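You operate a simulated robot arm through the tools that you are given. There is no shell and no other tool.

Carry out the task below with a simulated robot arm. There is one attempt and no reset: what you move stays moved.

## Task
Put things in order on the top of the desk. At the end: the teal card (marked "Nathan") stands where the blue card (marked "Daniel") stood; the white mix card is on the flat white box (marked "BOWS"); the purple card (marked "Harriet") stands where the teal card stood; the blue card stands where the white mix card stood; whatever was shut is shut again. Leave all else as you found it, and nothing knocked over.

Only the result counts: the job must be done as asked and must still hold three seconds after the hand-in. Knocking over, shifting, dropping, spilling or breaking anything else fails it.

## Robot
A 7-joint arm with a two-finger parallel gripper, fixed in place. Base frame: the origin is at the foot of the arm, x ahead of it, y to its left, z up; the work surface is at about z = 0.004. Readings come in m, rad, newtons and seconds.
With the tool pointing down near the work surface it reaches from about 0.24 to 0.62 m from the base axis. Its first joint turns from -1.152 to 1.152 rad. Payload 2.6 kg.
Tool frame: the origin (TCP) lies between the finger pads and is the grasp point; the fingertips stand 0.03 m ahead of it; z points along the fingers, y is the line along which they close. Largest opening 0.094 m; finger width 0.028, thickness 0.01; the body of the gripper, 0.05 by 0.096 m, starts 0.055 m behind the TCP.
Orientation is that of the tool frame in the base frame, as a unit quaternion [x, y, z, w]. With the fingers straight down and closing along the base's y, the tool's x points along the base's -x, its y along +y and its z along -z.

## Interface
- The arm moves only by the tool arm_command. Its argument "moves" is a list that holds one entry, the list of rows, each a list of 7 numbers: the shift along the tool's x, y, z in cm, then the turn, a rotation vector about the tool's x, y, z in rad, then the closure, from 0 (fully open) to 1 (shut). In form: [[[tx, ty, tz, wx, wy, wz, gripper], ...]]. A call has 1 to 20 rows; each row shifts and turns the commanded pose from where the row before left it, along the tool's axes as they then stand. Rows are played at 5 a second. More than 0.05 m and 0.15 rad between two rows, or a gripper value outside its range, and nothing of the call is played. Where a pose cannot be reached the arm comes as near as it can. A force on the tool above 40 N (or 10 N above the force at the start of the call, whichever is more), or a blocked arm, ends the call early, and 0.2 s more pass. Each finger travels about 0.072 m/s and halts on what it meets, pressing with about 32 N; the grip force reading is that of the motor and also rises with nothing between the fingers. The clock runs only during rows and for 0.2 s after the last one: add rows that do not move to give the fingers time. It gives the time, the measured TCP pose, the force on the tool (base axes), the opening and the grip force at its end, in the units of the frame above (readings bear some noise), with the torque about the TCP (base axes, N m) and any sound that the robot's microphone picked up, and new pictures: "views" is both (left out), scene, wrist or none.
- Cameras (640 x 400 px; columns grow to the right, rows downward): "scene" is fixed at [0.0343, 0.4383, 0.5519]; the picture's right is [-0.74, -0.68, 0.00], its down [-0.47, 0.51, -0.72] and it looks along [0.49, -0.53, -0.69] (base axes); focal length 255 px, centre (320, 200). "wrist" rides on the gripper at [0.076, 0.014, -0.103] in the tool frame; the picture's right is [-0.18, 0.98, 0.00], its down [-0.75, -0.14, -0.64] and it looks along [-0.63, -0.12, 0.77] (tool axes); focal length 243 px, centre (320, 200). There is no depth. A picture from a camera that has moved, and an enlarged one, comes with that camera's place and axes in the base frame and with its lens.
- zoom(camera, box): a new picture of the part [left, top, right, bottom] of that camera's present view, enlarged. No time passes.
- hand_in(): hands the job in; it is judged then, once.

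Nothing tells you positions but the pictures and the camera data. Unless the task says otherwise, let go and move clear before handing in.

The tools are called as a command line: name --argument value ..., lists and objects as JSON in quotes. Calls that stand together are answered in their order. arm_command: Moves the arm, as the interface text tells. Its arguments: {"type":"object","properties":{"moves":{"type":"array","items":{"type":"array","items":{"type":"array","items":{"type":"number"}}}},"views":{"type":"string","enum":["both","scene","wrist","none"]}},"required":["moves"]} The other tools are called the same way: zoom (camera, box) takes an enlarged picture of a part of a camera's view; hand_in () hands the job in.

At the start:

```text
clock: 0.0
tool_pos: [0.3259, -0.0369, 0.328]
orientation: [-0.001, 1.0, 0.0, 0.0]
force: [-0.4, -0.7, -0.8]
ft_torque: [-0.01, 0.0, 0.02]
gripper_width: 0.0939
grip_force: 0.0
```

scene: 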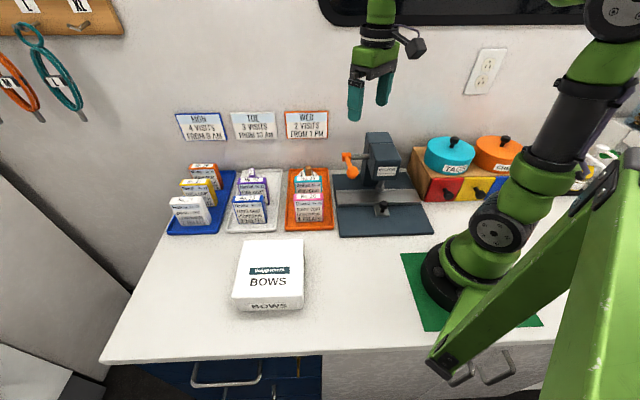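
wrist: 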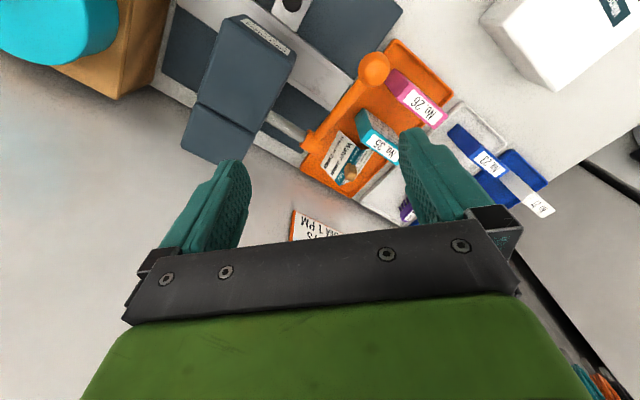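

I see three trays of cards (blue, white, orange), a flat white BOWS box, and a press-like device to the right. I'll zoom in to identify the cards before moving.

zoom --camera "scene" --box '[160, 150, 340, 250]'

zoom --camera "scene" --box '[220, 160, 340, 235]'

zoom --camera "wrist" --box '[280, 30, 580, 240]'

zoom --camera "scene" --box '[160, 150, 250, 240]'

```text
3.56 times, centred on (250, 200) of scene
camera zoom: at [0.0343, 0.4383, 0.5519], right [-0.74, -0.68, 0.0], down [-0.47, 0.51, -0.72], along [0.49, -0.53, -0.69], focal length 905 px, centre (569, 200)
```

zoom: 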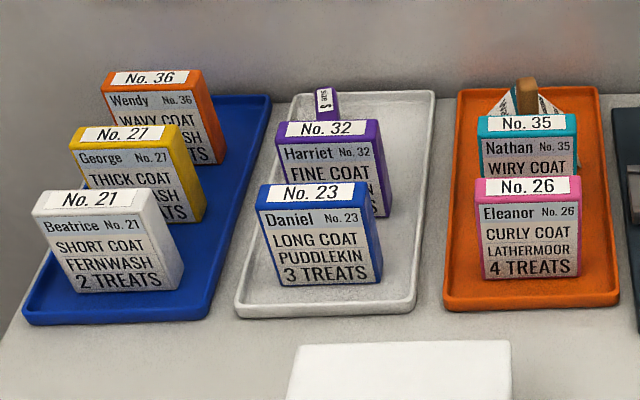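

```text
5.33 times, centred on (280, 198) of scene
camera zoom: at [0.0343, 0.4383, 0.5519], right [-0.74, -0.68, 0.0], down [-0.47, 0.51, -0.72], along [0.49, -0.53, -0.69], focal length 1358 px, centre (533, 213)
```

zoom: 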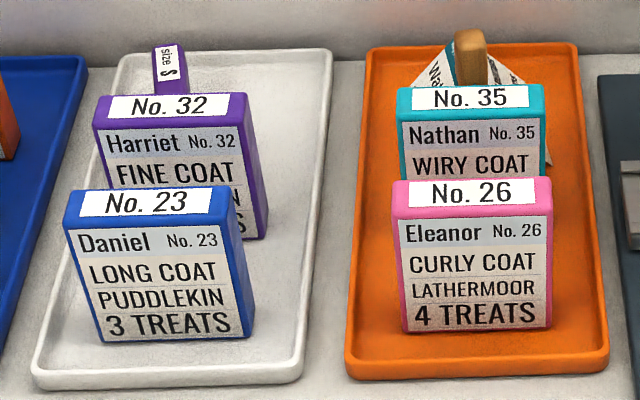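

```text
1.90 times, centred on (430, 135) of wrist
camera zoom: at [0.2508, -0.0228, 0.4312], right [0.18, 0.98, 0.0], down [0.75, -0.14, 0.64], along [0.63, -0.12, -0.77], focal length 462 px, centre (110, 324)
```

zoom: 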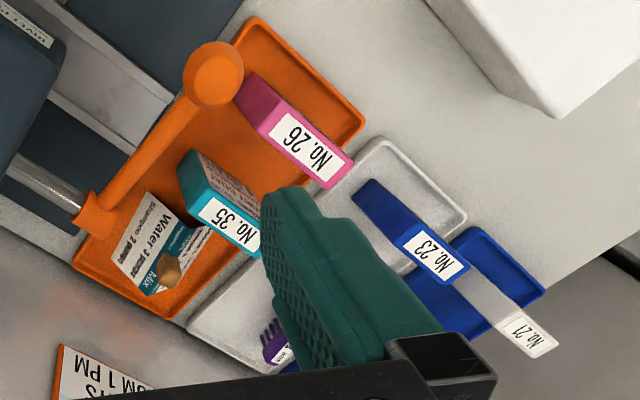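

```text
4.44 times, centred on (205, 195) of scene
camera zoom: at [0.0343, 0.4383, 0.5519], right [-0.74, -0.68, 0.0], down [-0.47, 0.51, -0.72], along [0.49, -0.53, -0.69], focal length 1132 px, centre (831, 222)
```

zoom: 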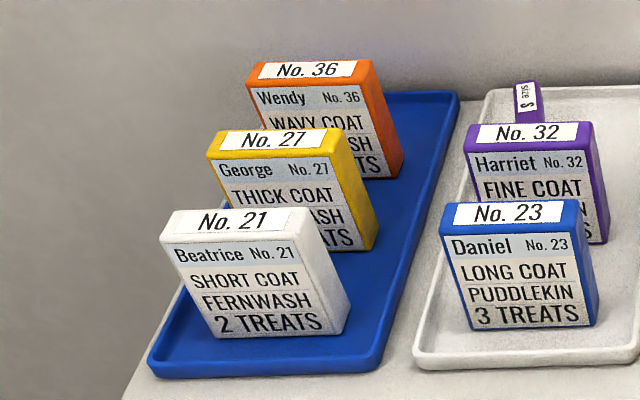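

The white mix card looks like a tent sign with a wooden knob at the back of the orange tray, beneath an orange lever. I'll zoom on the lever and the press to judge clearances.

zoom --camera "scene" --box '[280, 120, 440, 240]'

zoom --camera "scene" --box '[400, 120, 620, 220]'

zoom --camera "wrist" --box '[140, 0, 480, 212]'

zoom --camera "scene" --box '[100, 230, 420, 400]'

```text
3.33 times, centred on (360, 180) of scene
camera zoom: at [0.0343, 0.4383, 0.5519], right [-0.74, -0.68, 0.0], down [-0.47, 0.51, -0.72], along [0.49, -0.53, -0.69], focal length 849 px, centre (187, 267)
```

zoom: 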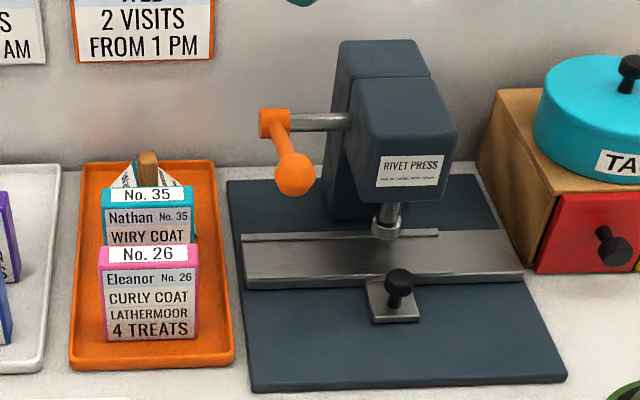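

```text
2.91 times, centred on (510, 170) of scene
camera zoom: at [0.0343, 0.4383, 0.5519], right [-0.74, -0.68, 0.0], down [-0.47, 0.51, -0.72], along [0.49, -0.53, -0.69], focal length 741 px, centre (-233, 287)
```

zoom: 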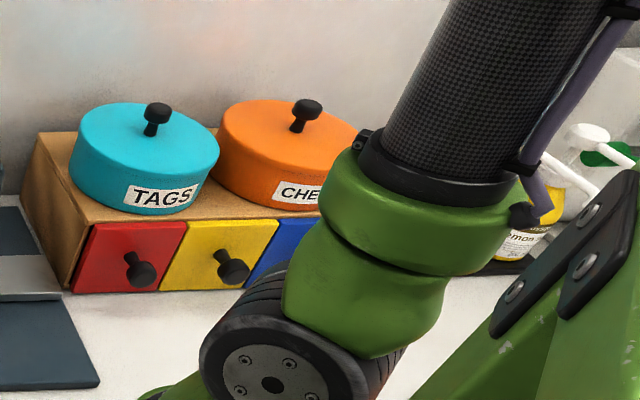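

```text
1.88 times, centred on (310, 106) of wrist
camera zoom: at [0.2508, -0.0228, 0.4312], right [0.18, 0.98, 0.0], down [0.75, -0.14, 0.64], along [0.63, -0.12, -0.77], focal length 457 px, centre (339, 377)
```

zoom: 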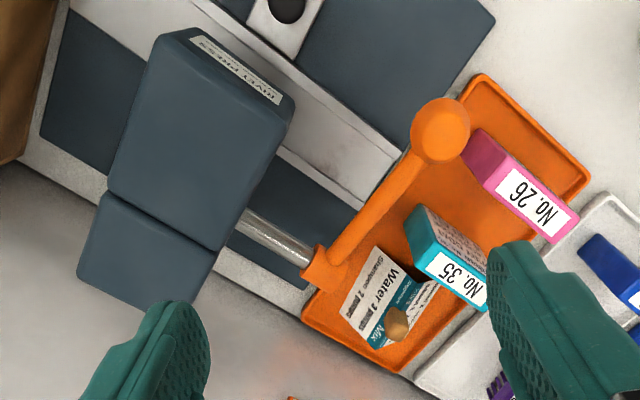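

```text
2.00 times, centred on (260, 315) of scene
camera zoom: at [0.0343, 0.4383, 0.5519], right [-0.74, -0.68, 0.0], down [-0.47, 0.51, -0.72], along [0.49, -0.53, -0.69], focal length 509 px, centre (440, -30)
```

zoom: 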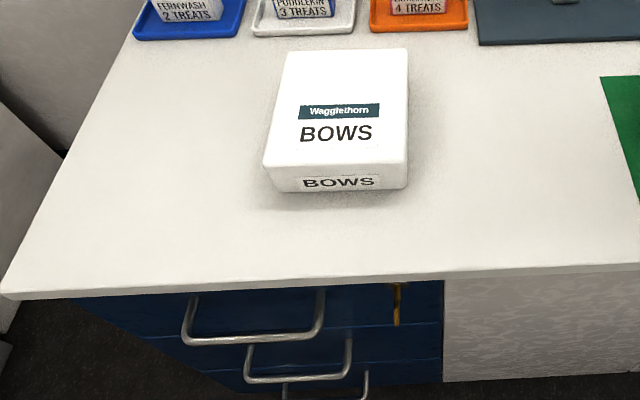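

The cards stand with faces square to the tray axis, about 45° off the base axes. First I'll turn the tool about 45° at the current height so the fingers close across card thickness.

arm_command --moves '[[[0, 0, 0, 0, 0, -0.131, 0], [0, 0, 0, 0, 0, -0.131, 0], [0, 0, 0, 0, 0, -0.131, 0], [0, 0, 0, 0, 0, -0.131, 0], [0, 0, 0, 0, 0, -0.131, 0], [0, 0, 0, 0, 0, -0.131, 0], [0, 0, 0, 0, 0, 0, 0]]]'

```text
clock: 1.6
tool_pos: [0.3271, -0.0371, 0.3288]
orientation: [-0.385, 0.923, 0.0, 0.0]
force: [-0.4, 0.1, 0.1]
ft_torque: [-0.01, -0.01, 0.0]
gripper_width: 0.0942
grip_force: 0.1
camera wrist: at [0.2632, -0.0813, 0.4306], right [-0.57, 0.82, 0.0], down [0.63, 0.43, 0.64], along [0.53, 0.36, -0.77], focal length 243 px, centre (320, 200)
```

scene: 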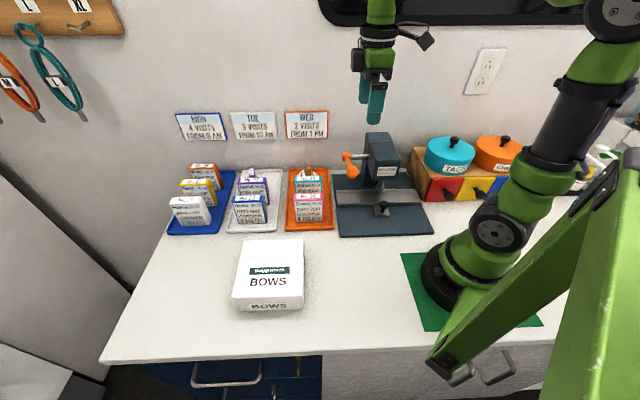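
wrist: 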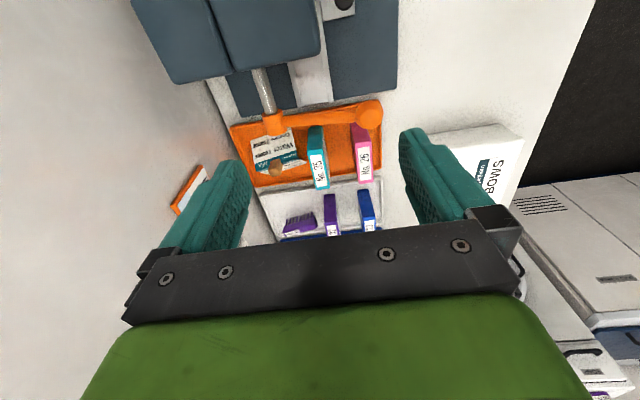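

The turn is right (about 45°). I'll zoom on the trays from this angle.

zoom --camera "wrist" --box '[220, 70, 420, 240]'

```text
2.35 times, centred on (320, 155) of wrist
camera zoom: at [0.2632, -0.0813, 0.4306], right [-0.57, 0.82, 0.0], down [0.63, 0.43, 0.64], along [0.53, 0.36, -0.77], focal length 571 px, centre (320, 306)
```

zoom: 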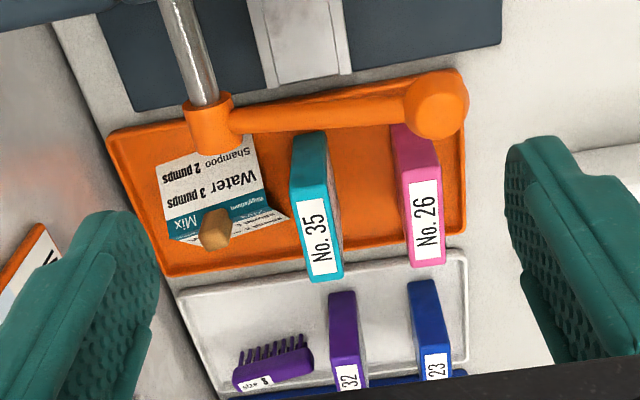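

Next I'll move above the mix card to see it from close by, lateral shift first and then down.

arm_command --moves '[[[-3.5, -2.67, 0, 0, 0, 0, 0], [-3.5, -2.67, 0, 0, 0, 0, 0], [-3.5, -2.67, 0, 0, 0, 0, 0.2], [-3.44, -2.67, 0, 0, 0, 0, 0.3], [0, 0, 3, 0, 0, 0, 0.3], [0, 0, 3, 0, 0, 0, 0.3], [0, 0, 0, 0, 0, 0, 0.3]]]'

```text
clock: 3.2
tool_pos: [0.5029, -0.014, 0.2694]
orientation: [-0.384, 0.923, 0.0, 0.0]
force: [0.7, -0.2, 0.0]
ft_torque: [-0.03, -0.01, 0.0]
gripper_width: 0.066
grip_force: 0.0
camera wrist: at [0.4382, -0.0584, 0.3711], right [-0.57, 0.82, 0.0], down [0.63, 0.43, 0.64], along [0.53, 0.36, -0.77], focal length 243 px, centre (320, 200)
```

scene: 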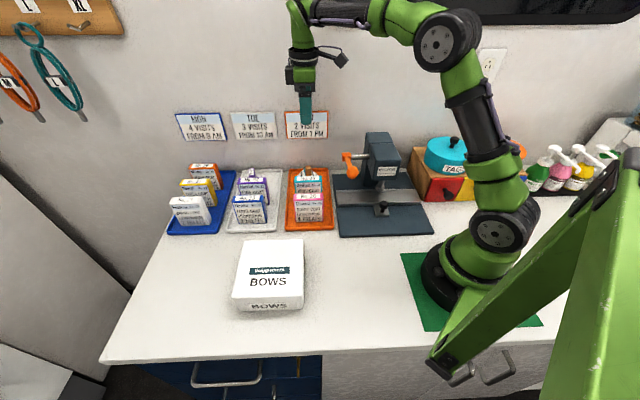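
wrist: 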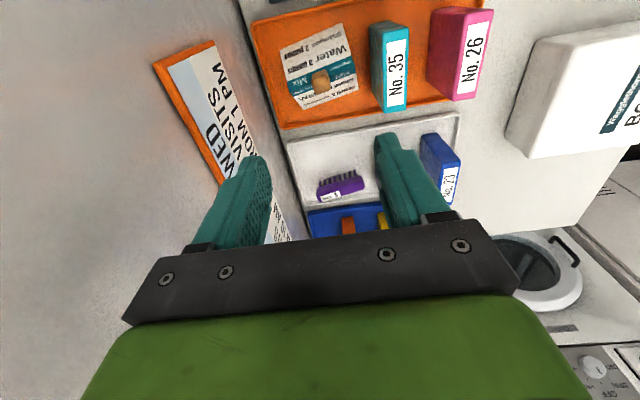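

zoom --camera "wrist" --box '[240, 0, 500, 163]'

zoom --camera "wrist" --box '[260, 10, 400, 120]'

```text
2.45 times, centred on (370, 82) of wrist
camera zoom: at [0.4382, -0.0584, 0.3711], right [-0.57, 0.82, 0.0], down [0.63, 0.43, 0.64], along [0.53, 0.36, -0.77], focal length 595 px, centre (197, 491)
```

zoom: 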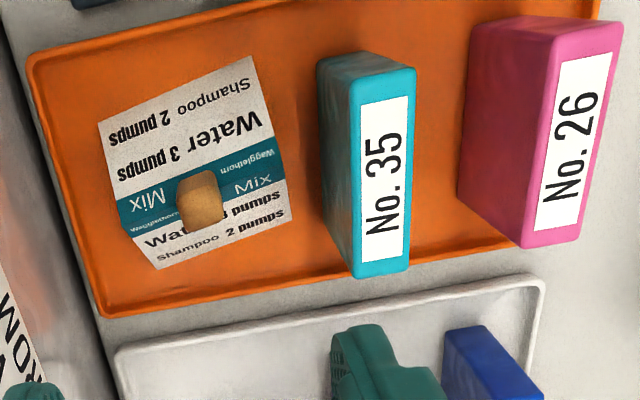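

```text
3.64 times, centred on (330, 65) of wrist
camera zoom: at [0.4382, -0.0584, 0.3711], right [-0.57, 0.82, 0.0], down [0.63, 0.43, 0.64], along [0.53, 0.36, -0.77], focal length 882 px, centre (284, 691)
```

zoom: 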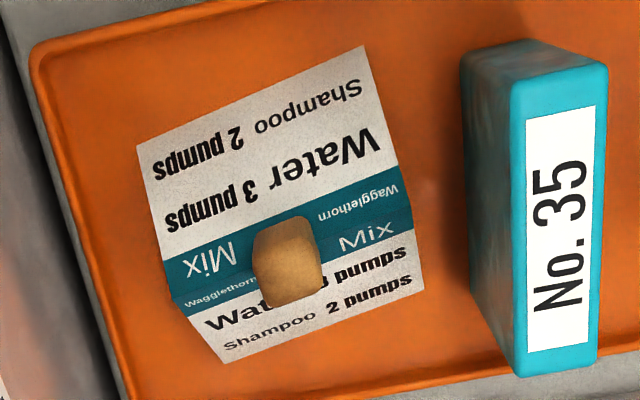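

The mix card is a tent sign with a wooden knob, turned about 9–10° relative to the tray; the knob is at about (0.500, -0.013), top near z 0.077. I'll align yaw with its ridge and go lower to look more closely.

arm_command --moves '[[[0, 0, 2, 0, 0, -0.08, 0.4], [0, 0, 2, 0, 0, -0.08, 0.4], [0, 0, 2.5, 0, 0, 0, 0.4], [0, 0, 2.5, 0, 0, 0, 0.4], [0, 0, 0, 0, 0, 0, 0.4]]]'

zoom --camera "wrist" --box '[220, 0, 420, 170]'

zoom --camera "scene" --box '[250, 80, 370, 200]'

```text
clock: 4.4
tool_pos: [0.5007, -0.0126, 0.1781]
orientation: [-0.455, 0.89, 0.0, 0.0]
force: [0.6, -0.6, 0.6]
ft_torque: [-0.01, 0.03, 0.02]
gripper_width: 0.0562
grip_force: 0.1
camera wrist: at [0.4443, -0.067, 0.2807], right [-0.69, 0.72, 0.0], down [0.56, 0.53, 0.64], along [0.46, 0.44, -0.77], focal length 243 px, centre (320, 200)
```

scene: 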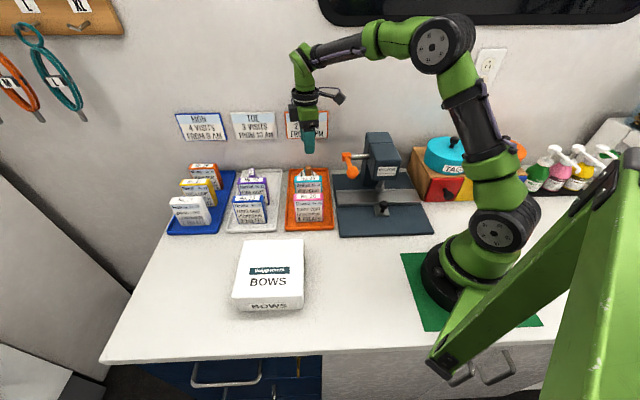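
wrist: 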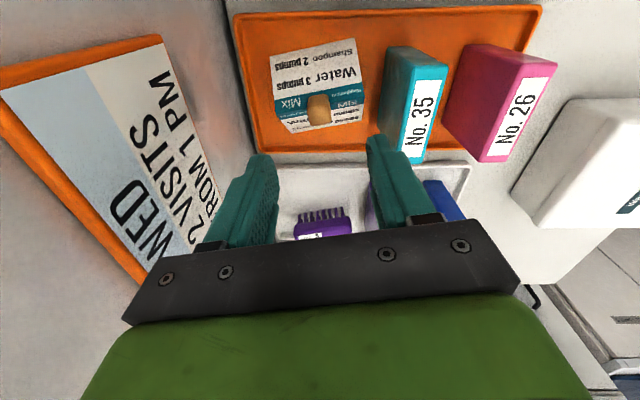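

```text
2.35 times, centred on (320, 85) of wrist
camera zoom: at [0.4443, -0.067, 0.2807], right [-0.69, 0.72, 0.0], down [0.56, 0.53, 0.64], along [0.46, 0.44, -0.77], focal length 571 px, centre (320, 471)
```

zoom: 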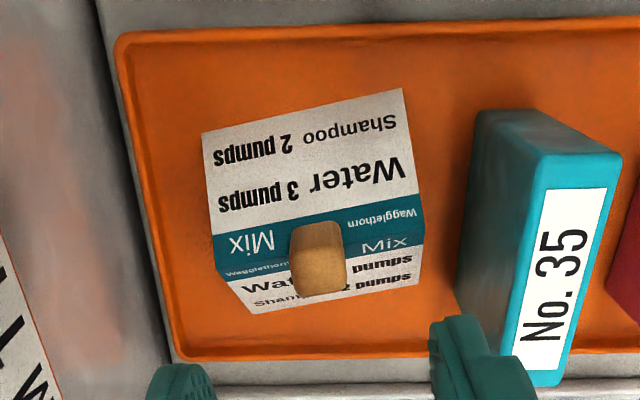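

```text
3.33 times, centred on (310, 140) of scene
camera zoom: at [0.0343, 0.4383, 0.5519], right [-0.74, -0.68, 0.0], down [-0.47, 0.51, -0.72], along [0.49, -0.53, -0.69], focal length 849 px, centre (353, 400)
```

zoom: 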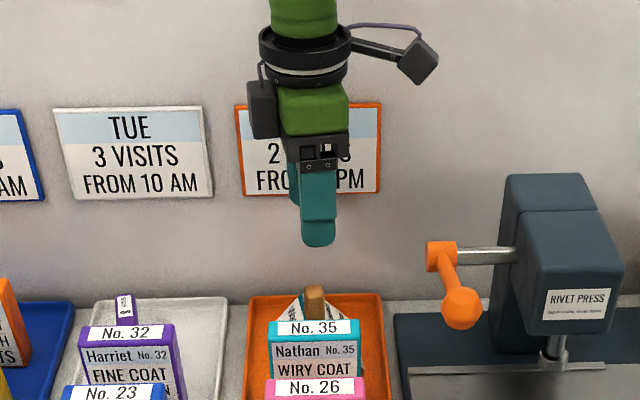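

The knob sits centred below the TCP and the yaw matches the ridge; the ridge is at about z 0.055, so I'll grip the knob with the fingertips just above it. Descending in part first.

arm_command --moves '[[[0, 0, 2.5, 0, 0, 0, 0.45], [0, 0, 2.5, 0, 0, 0, 0.45], [0, 0, 2, 0, 0, 0, 0.45], [0, 0, 0, 0, 0, 0, 0.45]]]'

zoom --camera "wrist" --box '[220, 30, 440, 220]'

zoom --camera "scene" --box '[260, 110, 360, 210]'

```text
clock: 5.4
tool_pos: [0.5011, -0.0151, 0.1069]
orientation: [-0.455, 0.89, 0.0, -0.001]
force: [-0.1, -0.2, -0.5]
ft_torque: [-0.01, -0.01, -0.03]
gripper_width: 0.0519
grip_force: 0.0
camera wrist: at [0.4447, -0.0678, 0.2102], right [-0.69, 0.72, 0.0], down [0.56, 0.53, 0.64], along [0.46, 0.44, -0.77], focal length 243 px, centre (320, 200)
```

scene: 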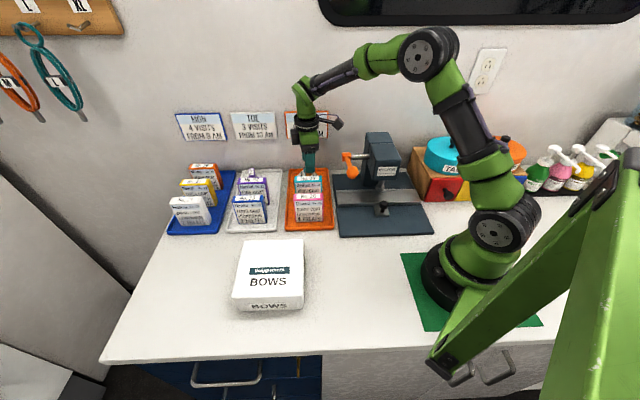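
wrist: 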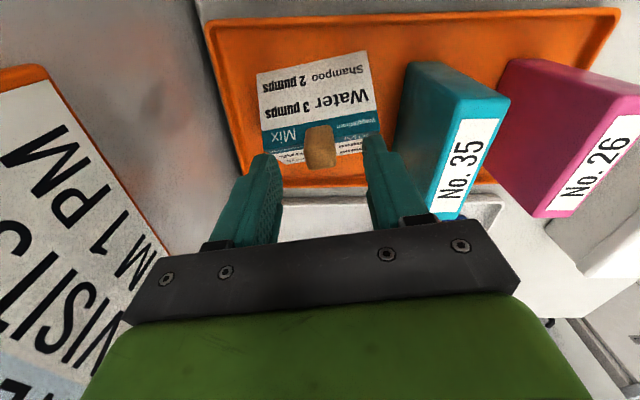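

```text
2.11 times, centred on (330, 125) of wrist
camera zoom: at [0.4447, -0.0678, 0.2102], right [-0.69, 0.72, 0.0], down [0.56, 0.53, 0.64], along [0.46, 0.44, -0.77], focal length 511 px, centre (299, 358)
```

zoom: 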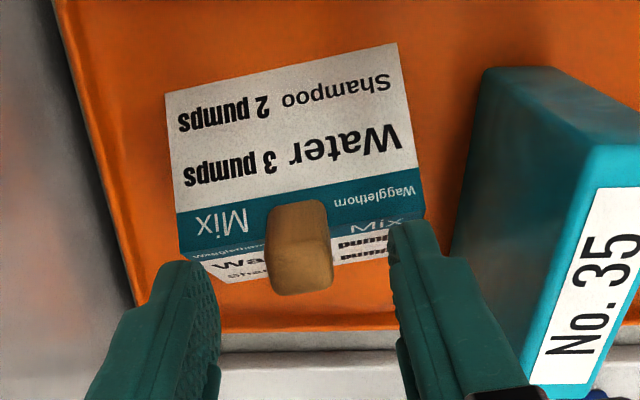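

```text
4.00 times, centred on (310, 160) of scene
camera zoom: at [0.0343, 0.4383, 0.5519], right [-0.74, -0.68, 0.0], down [-0.47, 0.51, -0.72], along [0.49, -0.53, -0.69], focal length 1018 px, centre (360, 360)
```

zoom: 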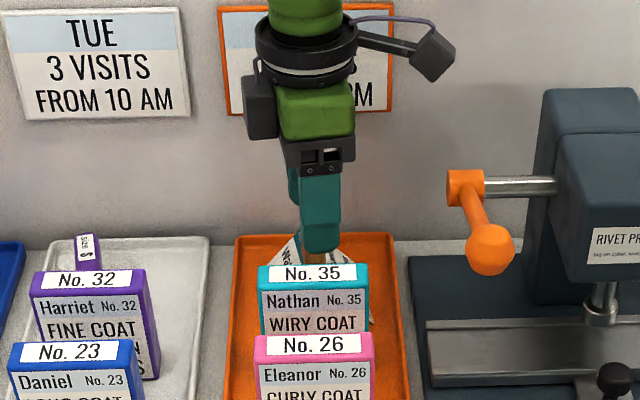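

Knob is centred between the fingertips. I'll lower 1.8 cm so the tips sit just above the ridge, then close.

arm_command --moves '[[[0, 0, 0.6, 0, 0, 0, 0.45], [0, 0, 0.6, 0, 0, 0, 0.45], [0, 0, 0.5, 0, 0, 0, 0.45], [0, 0, 0, 0, 0, 0, 0.45]]]'

zoom --camera "wrist" --box '[220, 30, 440, 220]'

```text
clock: 6.4
tool_pos: [0.501, -0.0132, 0.0927]
orientation: [-0.455, 0.89, 0.001, -0.001]
force: [-0.2, -0.1, -0.5]
ft_torque: [0.02, 0.0, 0.03]
gripper_width: 0.0519
grip_force: 0.1
camera wrist: at [0.4444, -0.0677, 0.1942], right [-0.69, 0.72, 0.0], down [0.56, 0.53, 0.64], along [0.46, 0.44, -0.77], focal length 243 px, centre (320, 200)
```

scene: 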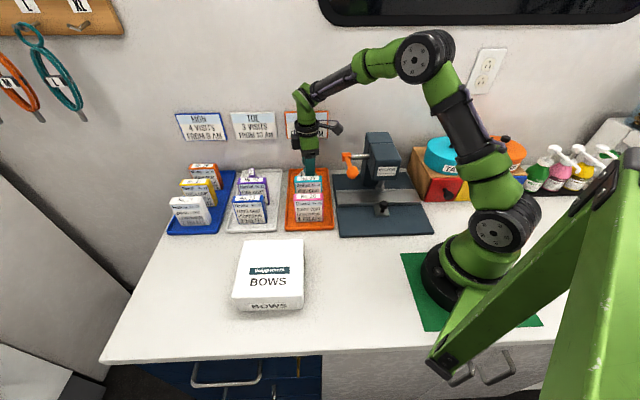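
wrist: 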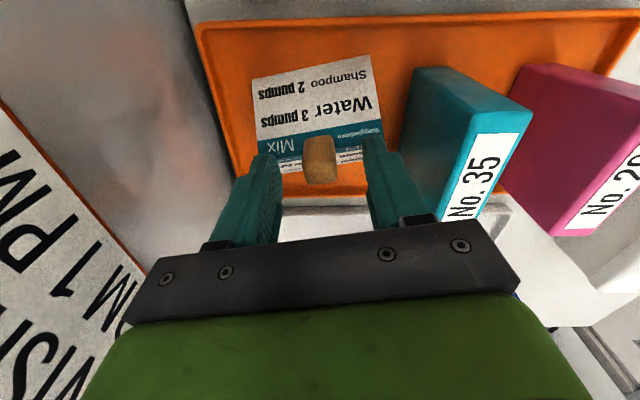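

```text
2.11 times, centred on (330, 125) of wrist
camera zoom: at [0.4444, -0.0677, 0.1942], right [-0.69, 0.72, 0.0], down [0.56, 0.53, 0.64], along [0.46, 0.44, -0.77], focal length 511 px, centre (299, 358)
```

zoom: 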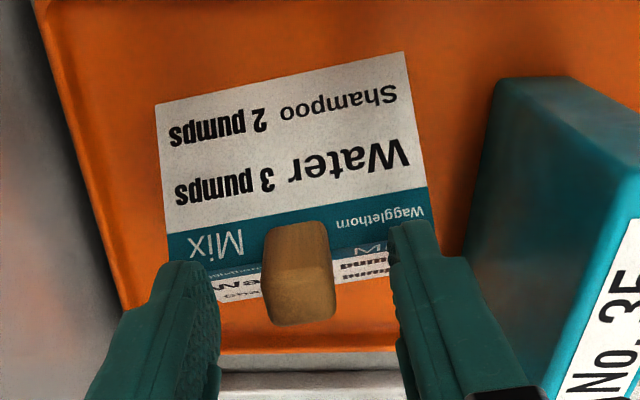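

There seems still to be over a centimetre between tips and ridge; I'll lower 0.6 cm more and check for contact.

arm_command --moves '[[[0, 0, 0.3, 0, 0, 0, 0.45], [0, 0, 0.3, 0, 0, 0, 0.45], [0, 0, 0, 0, 0, 0, 0.45]]]' --views "wrist"

zoom --camera "wrist" --box '[240, 80, 400, 220]'

```text
clock: 7.2
tool_pos: [0.5002, -0.0146, 0.0867]
orientation: [-0.455, 0.891, 0.001, -0.001]
force: [-0.9, -0.4, 0.3]
ft_torque: [-0.02, 0.02, 0.01]
gripper_width: 0.0516
grip_force: 0.0
camera wrist: at [0.4448, -0.0677, 0.1886], right [-0.69, 0.72, 0.0], down [0.56, 0.53, 0.64], along [0.46, 0.44, -0.77], focal length 243 px, centre (320, 200)
```

wrist: 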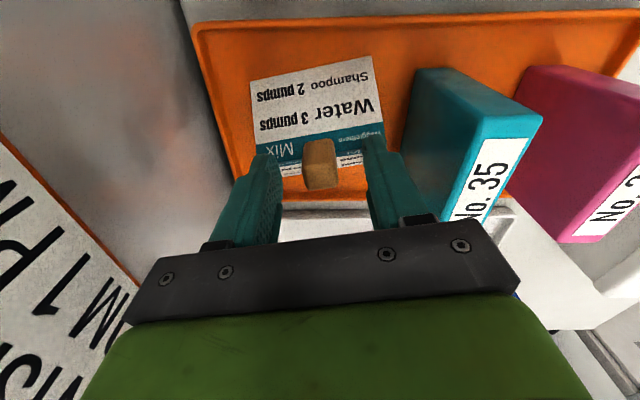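

```text
2.86 times, centred on (320, 150) of wrist
camera zoom: at [0.4448, -0.0677, 0.1886], right [-0.69, 0.72, 0.0], down [0.56, 0.53, 0.64], along [0.46, 0.44, -0.77], focal length 693 px, centre (320, 343)
```

zoom: 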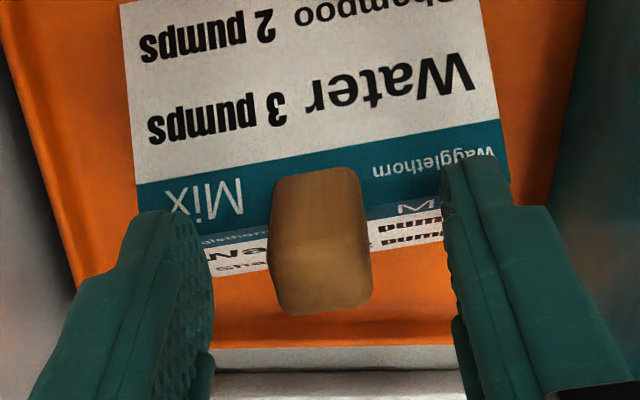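

The tips now sit right at the ridge level on both sides of the knob, with no contact force. Closing on the knob.

arm_command --moves '[[[0, 0, -0.1, 0, 0, 0, 0.6], [0, 0, 0, 0, 0, 0, 0.9], [0, 0, 0, 0, 0, 0, 0.9], [0, 0, 0, 0, 0, 0, 0.9]]]' --views "wrist"

zoom --camera "wrist" --box '[240, 80, 400, 220]'

```text
clock: 8.2
tool_pos: [0.5008, -0.0142, 0.0877]
orientation: [-0.456, 0.89, 0.0, 0.0]
force: [0.2, 0.2, -1.6]
ft_torque: [-0.03, 0.02, 0.0]
gripper_width: 0.0186
grip_force: 32.0
camera wrist: at [0.4451, -0.0678, 0.1899], right [-0.69, 0.72, 0.0], down [0.56, 0.53, 0.64], along [0.46, 0.44, -0.77], focal length 243 px, centre (320, 200)
```

wrist: 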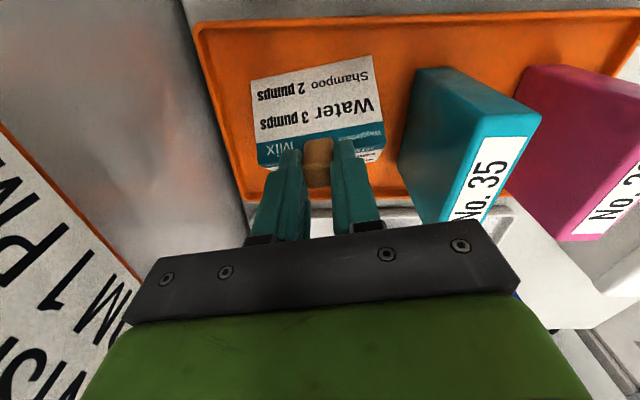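

```text
2.86 times, centred on (320, 150) of wrist
camera zoom: at [0.4451, -0.0678, 0.1899], right [-0.69, 0.72, 0.0], down [0.56, 0.53, 0.64], along [0.46, 0.44, -0.77], focal length 693 px, centre (320, 343)
```

zoom: 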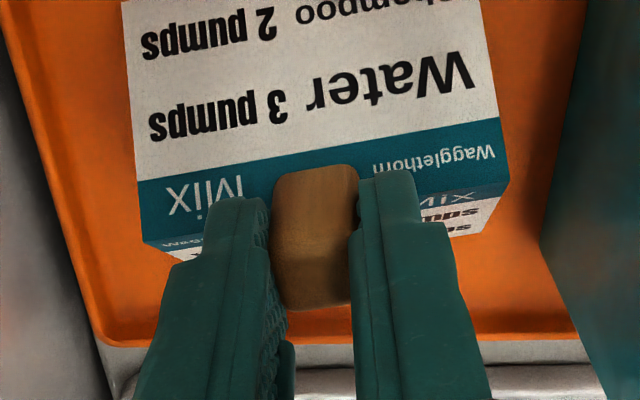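

Gripped (18.6 mm, 32 N). I'll lift straight up and check it hangs level.

arm_command --moves '[[[0, 0, -0.5, 0, 0, 0, 0.9], [0, 0, -1.5, 0, 0, 0, 0.9], [0, 0, -3, 0, 0, 0, 0.9], [0, 0, -4, 0, 0, 0, 0.9], [0, 0, -4, 0, 0, 0, 0.9], [0, 0, -4, 0, 0, 0, 0.9], [0, 0, 0, 0, 0, 0, 0.9]]]'

```text
clock: 9.8
tool_pos: [0.5012, -0.0136, 0.256]
orientation: [-0.456, 0.89, 0.0, -0.001]
force: [-0.3, 0.6, 0.0]
ft_torque: [-0.02, -0.02, -0.01]
gripper_width: 0.0183
grip_force: 32.4
camera wrist: at [0.4461, -0.0674, 0.358], right [-0.69, 0.72, 0.0], down [0.55, 0.53, 0.64], along [0.46, 0.44, -0.77], focal length 243 px, centre (320, 200)
```

scene: 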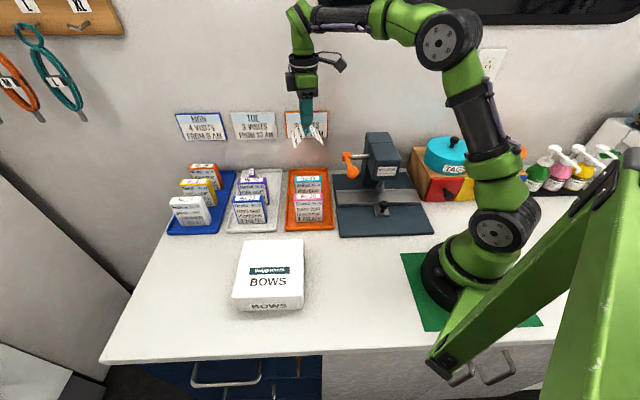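
wrist: 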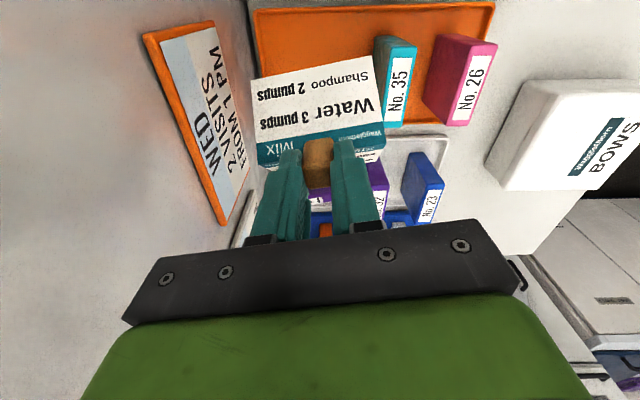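

The sign hangs level and the orange tray is clear behind Nathan. Next I'll carry it over the BOWS box at this height.

arm_command --moves '[[[-1.52, 3.63, 0, 0, 0, 0, 0.9], [-1.52, 3.63, 0, 0, 0, 0, 0.9], [-1.52, 3.63, 0, 0, 0, 0, 0.9], [-1.52, 3.63, 0, 0, 0, 0, 0.9], [-1.52, 3.63, 0, 0, 0, 0, 0.9], [-1.52, 3.63, 0, 0, 0, 0, 0.9], [-1.52, 3.63, 0, 0, 0, 0, 0.9], [-1.52, 3.63, 0, 0, 0, 0, 0.9], [-1.52, 3.63, 0, 0, 0, 0, 0.9], [0, 0, 0, 0, 0, 0, 0.9]]]'

```text
clock: 12.0
tool_pos: [0.3133, 0.29, 0.2584]
orientation: [-0.456, 0.89, -0.001, 0.0]
force: [-0.7, 0.0, -0.5]
ft_torque: [-0.02, -0.04, 0.01]
gripper_width: 0.0185
grip_force: 32.3
camera wrist: at [0.2581, 0.2363, 0.36], right [-0.69, 0.72, 0.0], down [0.56, 0.53, 0.64], along [0.47, 0.44, -0.77], focal length 243 px, centre (320, 200)
```

scene: 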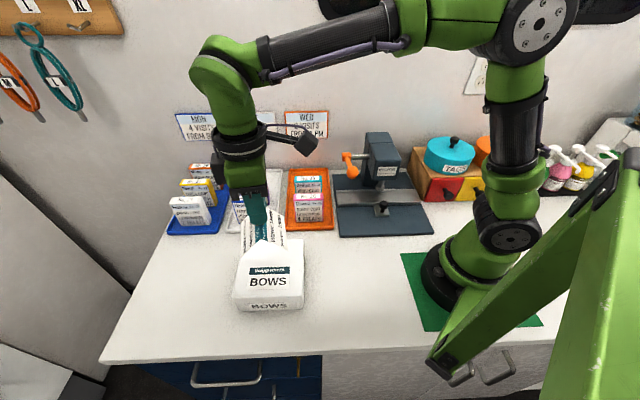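
wrist: 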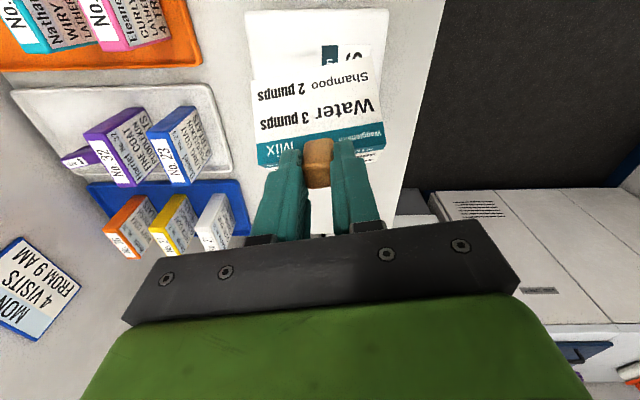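

The box centre is about (0.316, 0.289) and the sign is directly over it. Lowering towards the box top, then easing down to contact.

arm_command --moves '[[[0, 0, 3, 0, 0, 0, 0.9], [0, 0, 3, 0, 0, 0, 0.9], [0, 0, 2.5, 0, 0, 0, 0.9], [0, 0, 0.6, 0, 0, 0, 0.9], [0, 0, 0, 0, 0, 0, 0.9]]]'

zoom --camera "scene" --box '[200, 180, 330, 320]'

```text
clock: 13.2
tool_pos: [0.3165, 0.2899, 0.1659]
orientation: [-0.455, 0.89, 0.0, 0.0]
force: [-0.5, 0.5, -0.2]
ft_torque: [-0.02, 0.0, 0.04]
gripper_width: 0.0181
grip_force: 32.4
camera wrist: at [0.2606, 0.2365, 0.2684], right [-0.69, 0.72, 0.0], down [0.56, 0.53, 0.64], along [0.46, 0.44, -0.77], focal length 243 px, centre (320, 200)
```

scene: 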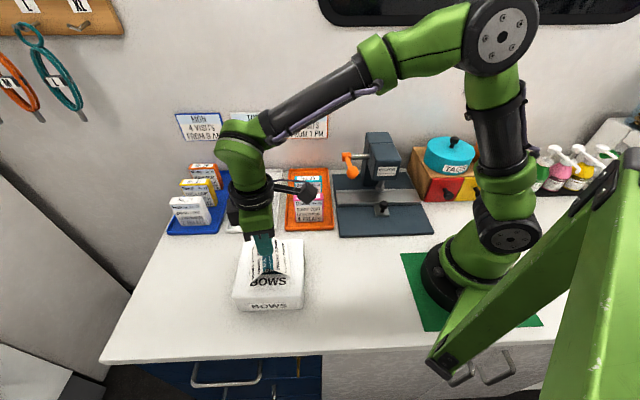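
wrist: 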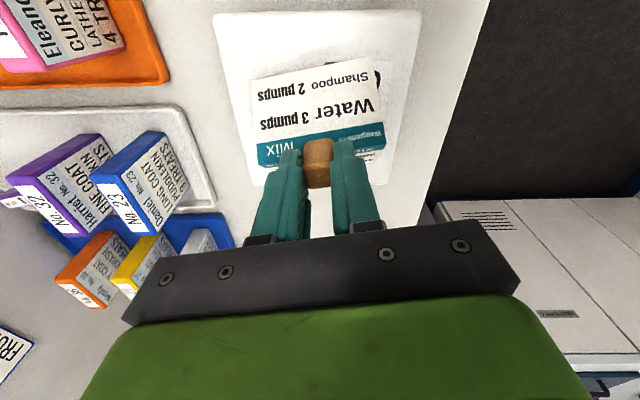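

```text
2.86 times, centred on (265, 250) of scene
camera zoom: at [0.0343, 0.4383, 0.5519], right [-0.74, -0.68, 0.0], down [-0.47, 0.51, -0.72], along [0.49, -0.53, -0.69], focal length 727 px, centre (477, 57)
```

zoom: 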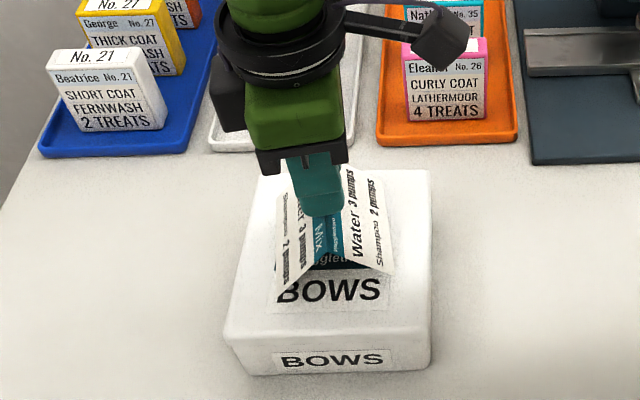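

Sign is over the middle of the box. Easing down in small steps while watching the force.

arm_command --moves '[[[0, 0, 0.4, 0, 0, 0, 0.9], [0, 0, 0.4, 0, 0, 0, 0.9], [0, 0, 0.4, 0, 0, 0, 0.9], [0, 0, 0, 0, 0, 0, 0.9]]]' --views "scene"

zoom --camera "scene" --box '[220, 210, 320, 310]'

```text
clock: 14.2
tool_pos: [0.3164, 0.2889, 0.1544]
orientation: [-0.456, 0.89, 0.0, 0.0]
force: [-0.3, -0.1, 0.1]
ft_torque: [-0.02, 0.03, 0.0]
gripper_width: 0.0184
grip_force: 31.6
```

scene: 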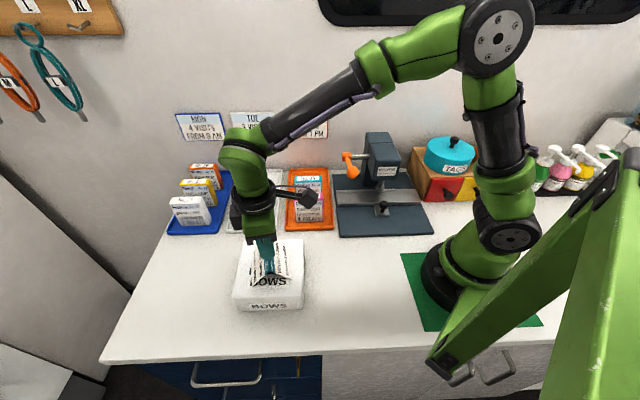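

```text
4.00 times, centred on (270, 260) of scene
camera zoom: at [0.0343, 0.4383, 0.5519], right [-0.74, -0.68, 0.0], down [-0.47, 0.51, -0.72], along [0.49, -0.53, -0.69], focal length 1018 px, centre (520, -40)
```

zoom: 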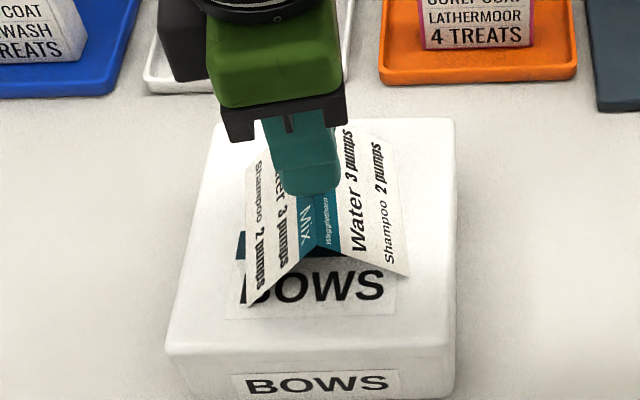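

Seems a few millimetres remain. Continuing in 2 mm steps.

arm_command --moves '[[[0, 0, 0.2, 0, 0, 0, 0.9], [0, 0, 0.2, 0, 0, 0, 0.9], [0, 0, 0, 0, 0, 0, 0.9]]]' --views "none"

zoom --camera "scene" --box '[220, 210, 320, 310]'

```text
clock: 15.0
tool_pos: [0.3164, 0.2885, 0.1527]
orientation: [-0.455, 0.89, 0.001, 0.003]
force: [-1.3, -3.2, 25.9]
ft_torque: [0.03, 0.05, -0.03]
gripper_width: 0.0185
grip_force: 31.9
```

```text
4.00 times, centred on (270, 260) of scene
camera zoom: at [0.0342, 0.4382, 0.552], right [-0.74, -0.68, 0.0], down [-0.47, 0.51, -0.72], along [0.49, -0.53, -0.69], focal length 1018 px, centre (520, -40)
```

zoom: 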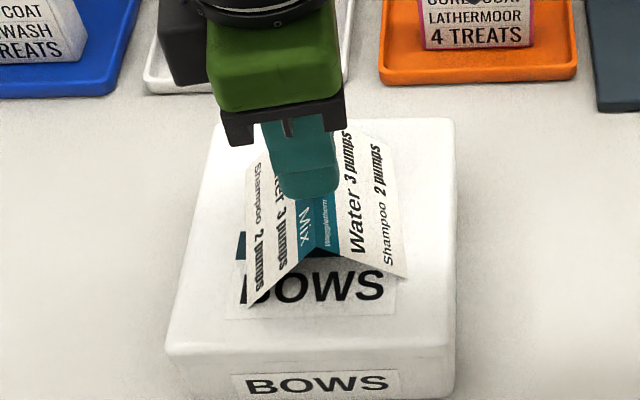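

Contact with the box at z ≈ 0.153 (26 N). I'll back off 2 mm to relieve the pressure, then check.

arm_command --moves '[[[0, 0, -0.2, 0, 0, 0, 0.9], [0, 0, 0, 0, 0, 0, 0.9]]]' --views "none"

```text
clock: 15.6
tool_pos: [0.3151, 0.2882, 0.152]
orientation: [-0.456, 0.89, 0.0, 0.001]
force: [3.2, 5.3, 14.8]
ft_torque: [0.73, -0.45, 0.01]
gripper_width: 0.0185
grip_force: 32.3
```

arm_command --moves '[[[0, 0, -0.1, 0, 0, 0, 0.9], [0, 0, 0, 0, 0, 0, 0.9]]]' --views "none"

```text
clock: 16.2
tool_pos: [0.3153, 0.2884, 0.1516]
orientation: [-0.456, 0.89, -0.001, 0.0]
force: [0.9, 1.6, 7.4]
ft_torque: [0.34, -0.3, 0.03]
gripper_width: 0.0184
grip_force: 32.0
```

arm_command --moves '[[[0, 0, -0.08, 0, 0, 0, 0.9], [0, 0, 0, 0, 0, 0, 0.9]]]' --views "none"

```text
clock: 16.8
tool_pos: [0.3157, 0.287, 0.1527]
orientation: [-0.455, 0.89, 0.0, -0.001]
force: [0.9, -0.1, -0.2]
ft_torque: [0.0, 0.01, 0.03]
gripper_width: 0.0186
grip_force: 32.2
```

The force is back to zero with the sign at the surface; I'll open gently and lift away.

arm_command --moves '[[[0, 0, 0, 0, 0, 0, 0.7], [0, 0, 0, 0, 0, 0, 0.5], [0, 0, 0, 0, 0, 0, 0.4], [0, 0, 0, 0, 0, 0, 0.4]]]'

zoom --camera "scene" --box '[220, 210, 320, 310]'

```text
clock: 17.8
tool_pos: [0.3152, 0.2876, 0.1547]
orientation: [-0.456, 0.89, 0.001, 0.0]
force: [1.1, 1.0, 0.2]
ft_torque: [0.01, 0.02, 0.03]
gripper_width: 0.0564
grip_force: 0.0
camera wrist: at [0.2594, 0.2348, 0.256], right [-0.69, 0.72, 0.0], down [0.56, 0.53, 0.64], along [0.46, 0.44, -0.77], focal length 243 px, centre (320, 200)
```

scene: 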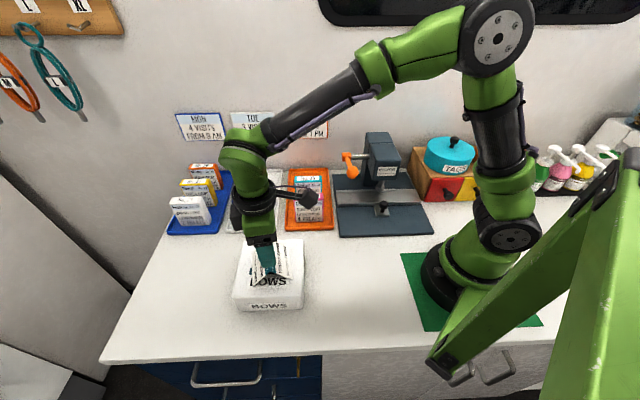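
wrist: 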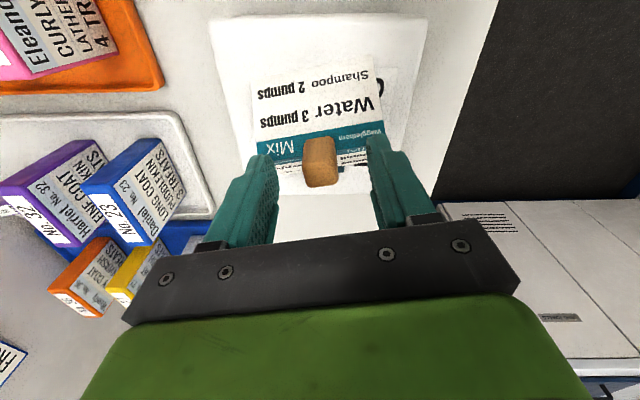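

```text
4.00 times, centred on (270, 260) of scene
camera zoom: at [0.0343, 0.4383, 0.5519], right [-0.74, -0.68, 0.0], down [-0.47, 0.51, -0.72], along [0.49, -0.53, -0.69], focal length 1018 px, centre (520, -40)
```

zoom: 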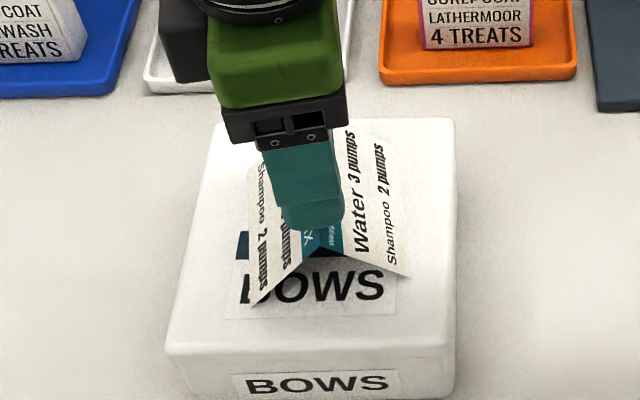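

The sign stands on the box. I'll lift away, turn back to 45°, and move above the blue Daniel card.

arm_command --moves '[[[0, 0, -0.5, 0, 0, 0, 0.4], [0, 0, -2, 0, 0, 0, 0.4], [0, 0, -4, 0, 0, 0, 0.4], [0, 0, -4, 0, 0, 0, 0.4], [0, 0, 0, 0, 0, 0.08, 0.4], [0, 0, 0, 0, 0, 0.0806, 0.4], [-1.44, -3.58, 0, 0, 0, 0, 0.4], [-1.44, -3.58, 0, 0, 0, 0, 0.4], [-1.44, -3.58, 0, 0, 0, 0, 0.4], [-1.44, -3.58, 0, 0, 0, 0, 0.4], [-1.42, -3.6, 0, 0, 0, 0, 0.4], [0, 0, 0, 0, 0, 0, 0.4]]]'

zoom --camera "wrist" --box '[200, 0, 440, 170]'

zoom --camera "scene" --box '[220, 210, 320, 310]'

```text
clock: 20.4
tool_pos: [0.4963, 0.2122, 0.2554]
orientation: [-0.383, 0.924, 0.0, -0.001]
force: [-0.1, -0.8, 0.6]
ft_torque: [0.01, 0.01, -0.01]
gripper_width: 0.0564
grip_force: 0.0
camera wrist: at [0.4323, 0.168, 0.3578], right [-0.56, 0.83, 0.0], down [0.63, 0.43, 0.64], along [0.53, 0.36, -0.77], focal length 243 px, centre (320, 200)
```

scene: 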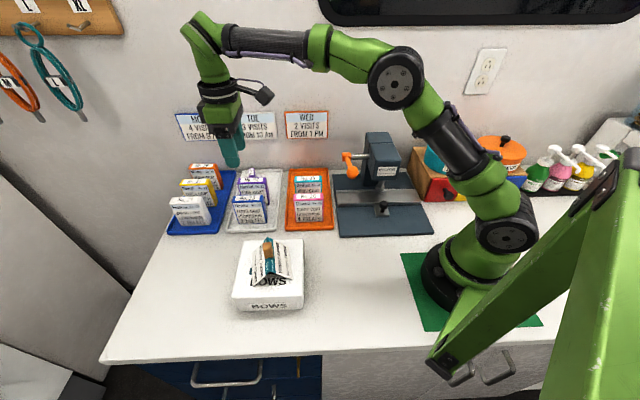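
wrist: 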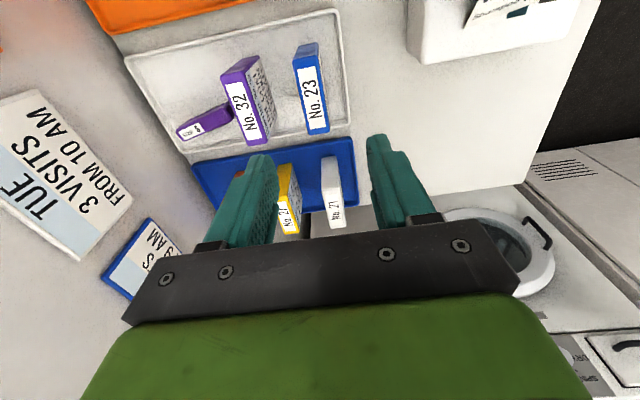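

```text
2.35 times, centred on (320, 85) of wrist
camera zoom: at [0.4323, 0.168, 0.3578], right [-0.56, 0.83, 0.0], down [0.63, 0.43, 0.64], along [0.53, 0.36, -0.77], focal length 571 px, centre (320, 471)
```

zoom: 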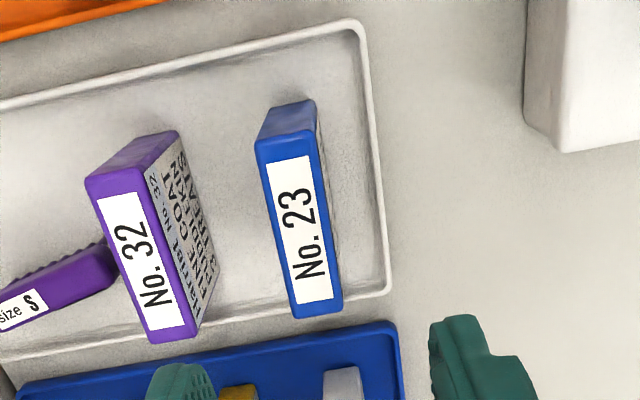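

```text
4.00 times, centred on (270, 260) of scene
camera zoom: at [0.0343, 0.4383, 0.5519], right [-0.74, -0.68, 0.0], down [-0.47, 0.51, -0.72], along [0.49, -0.53, -0.69], focal length 1018 px, centre (520, -40)
```

zoom: 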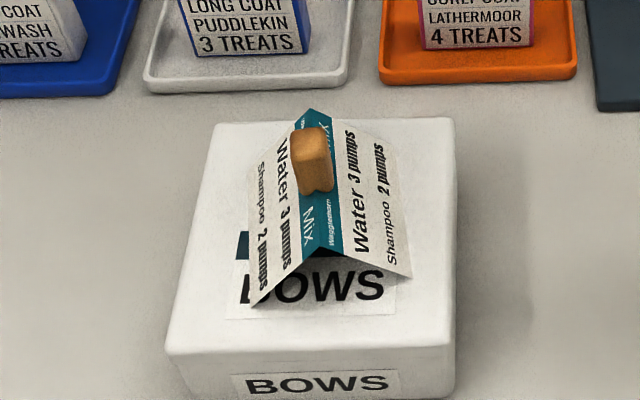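

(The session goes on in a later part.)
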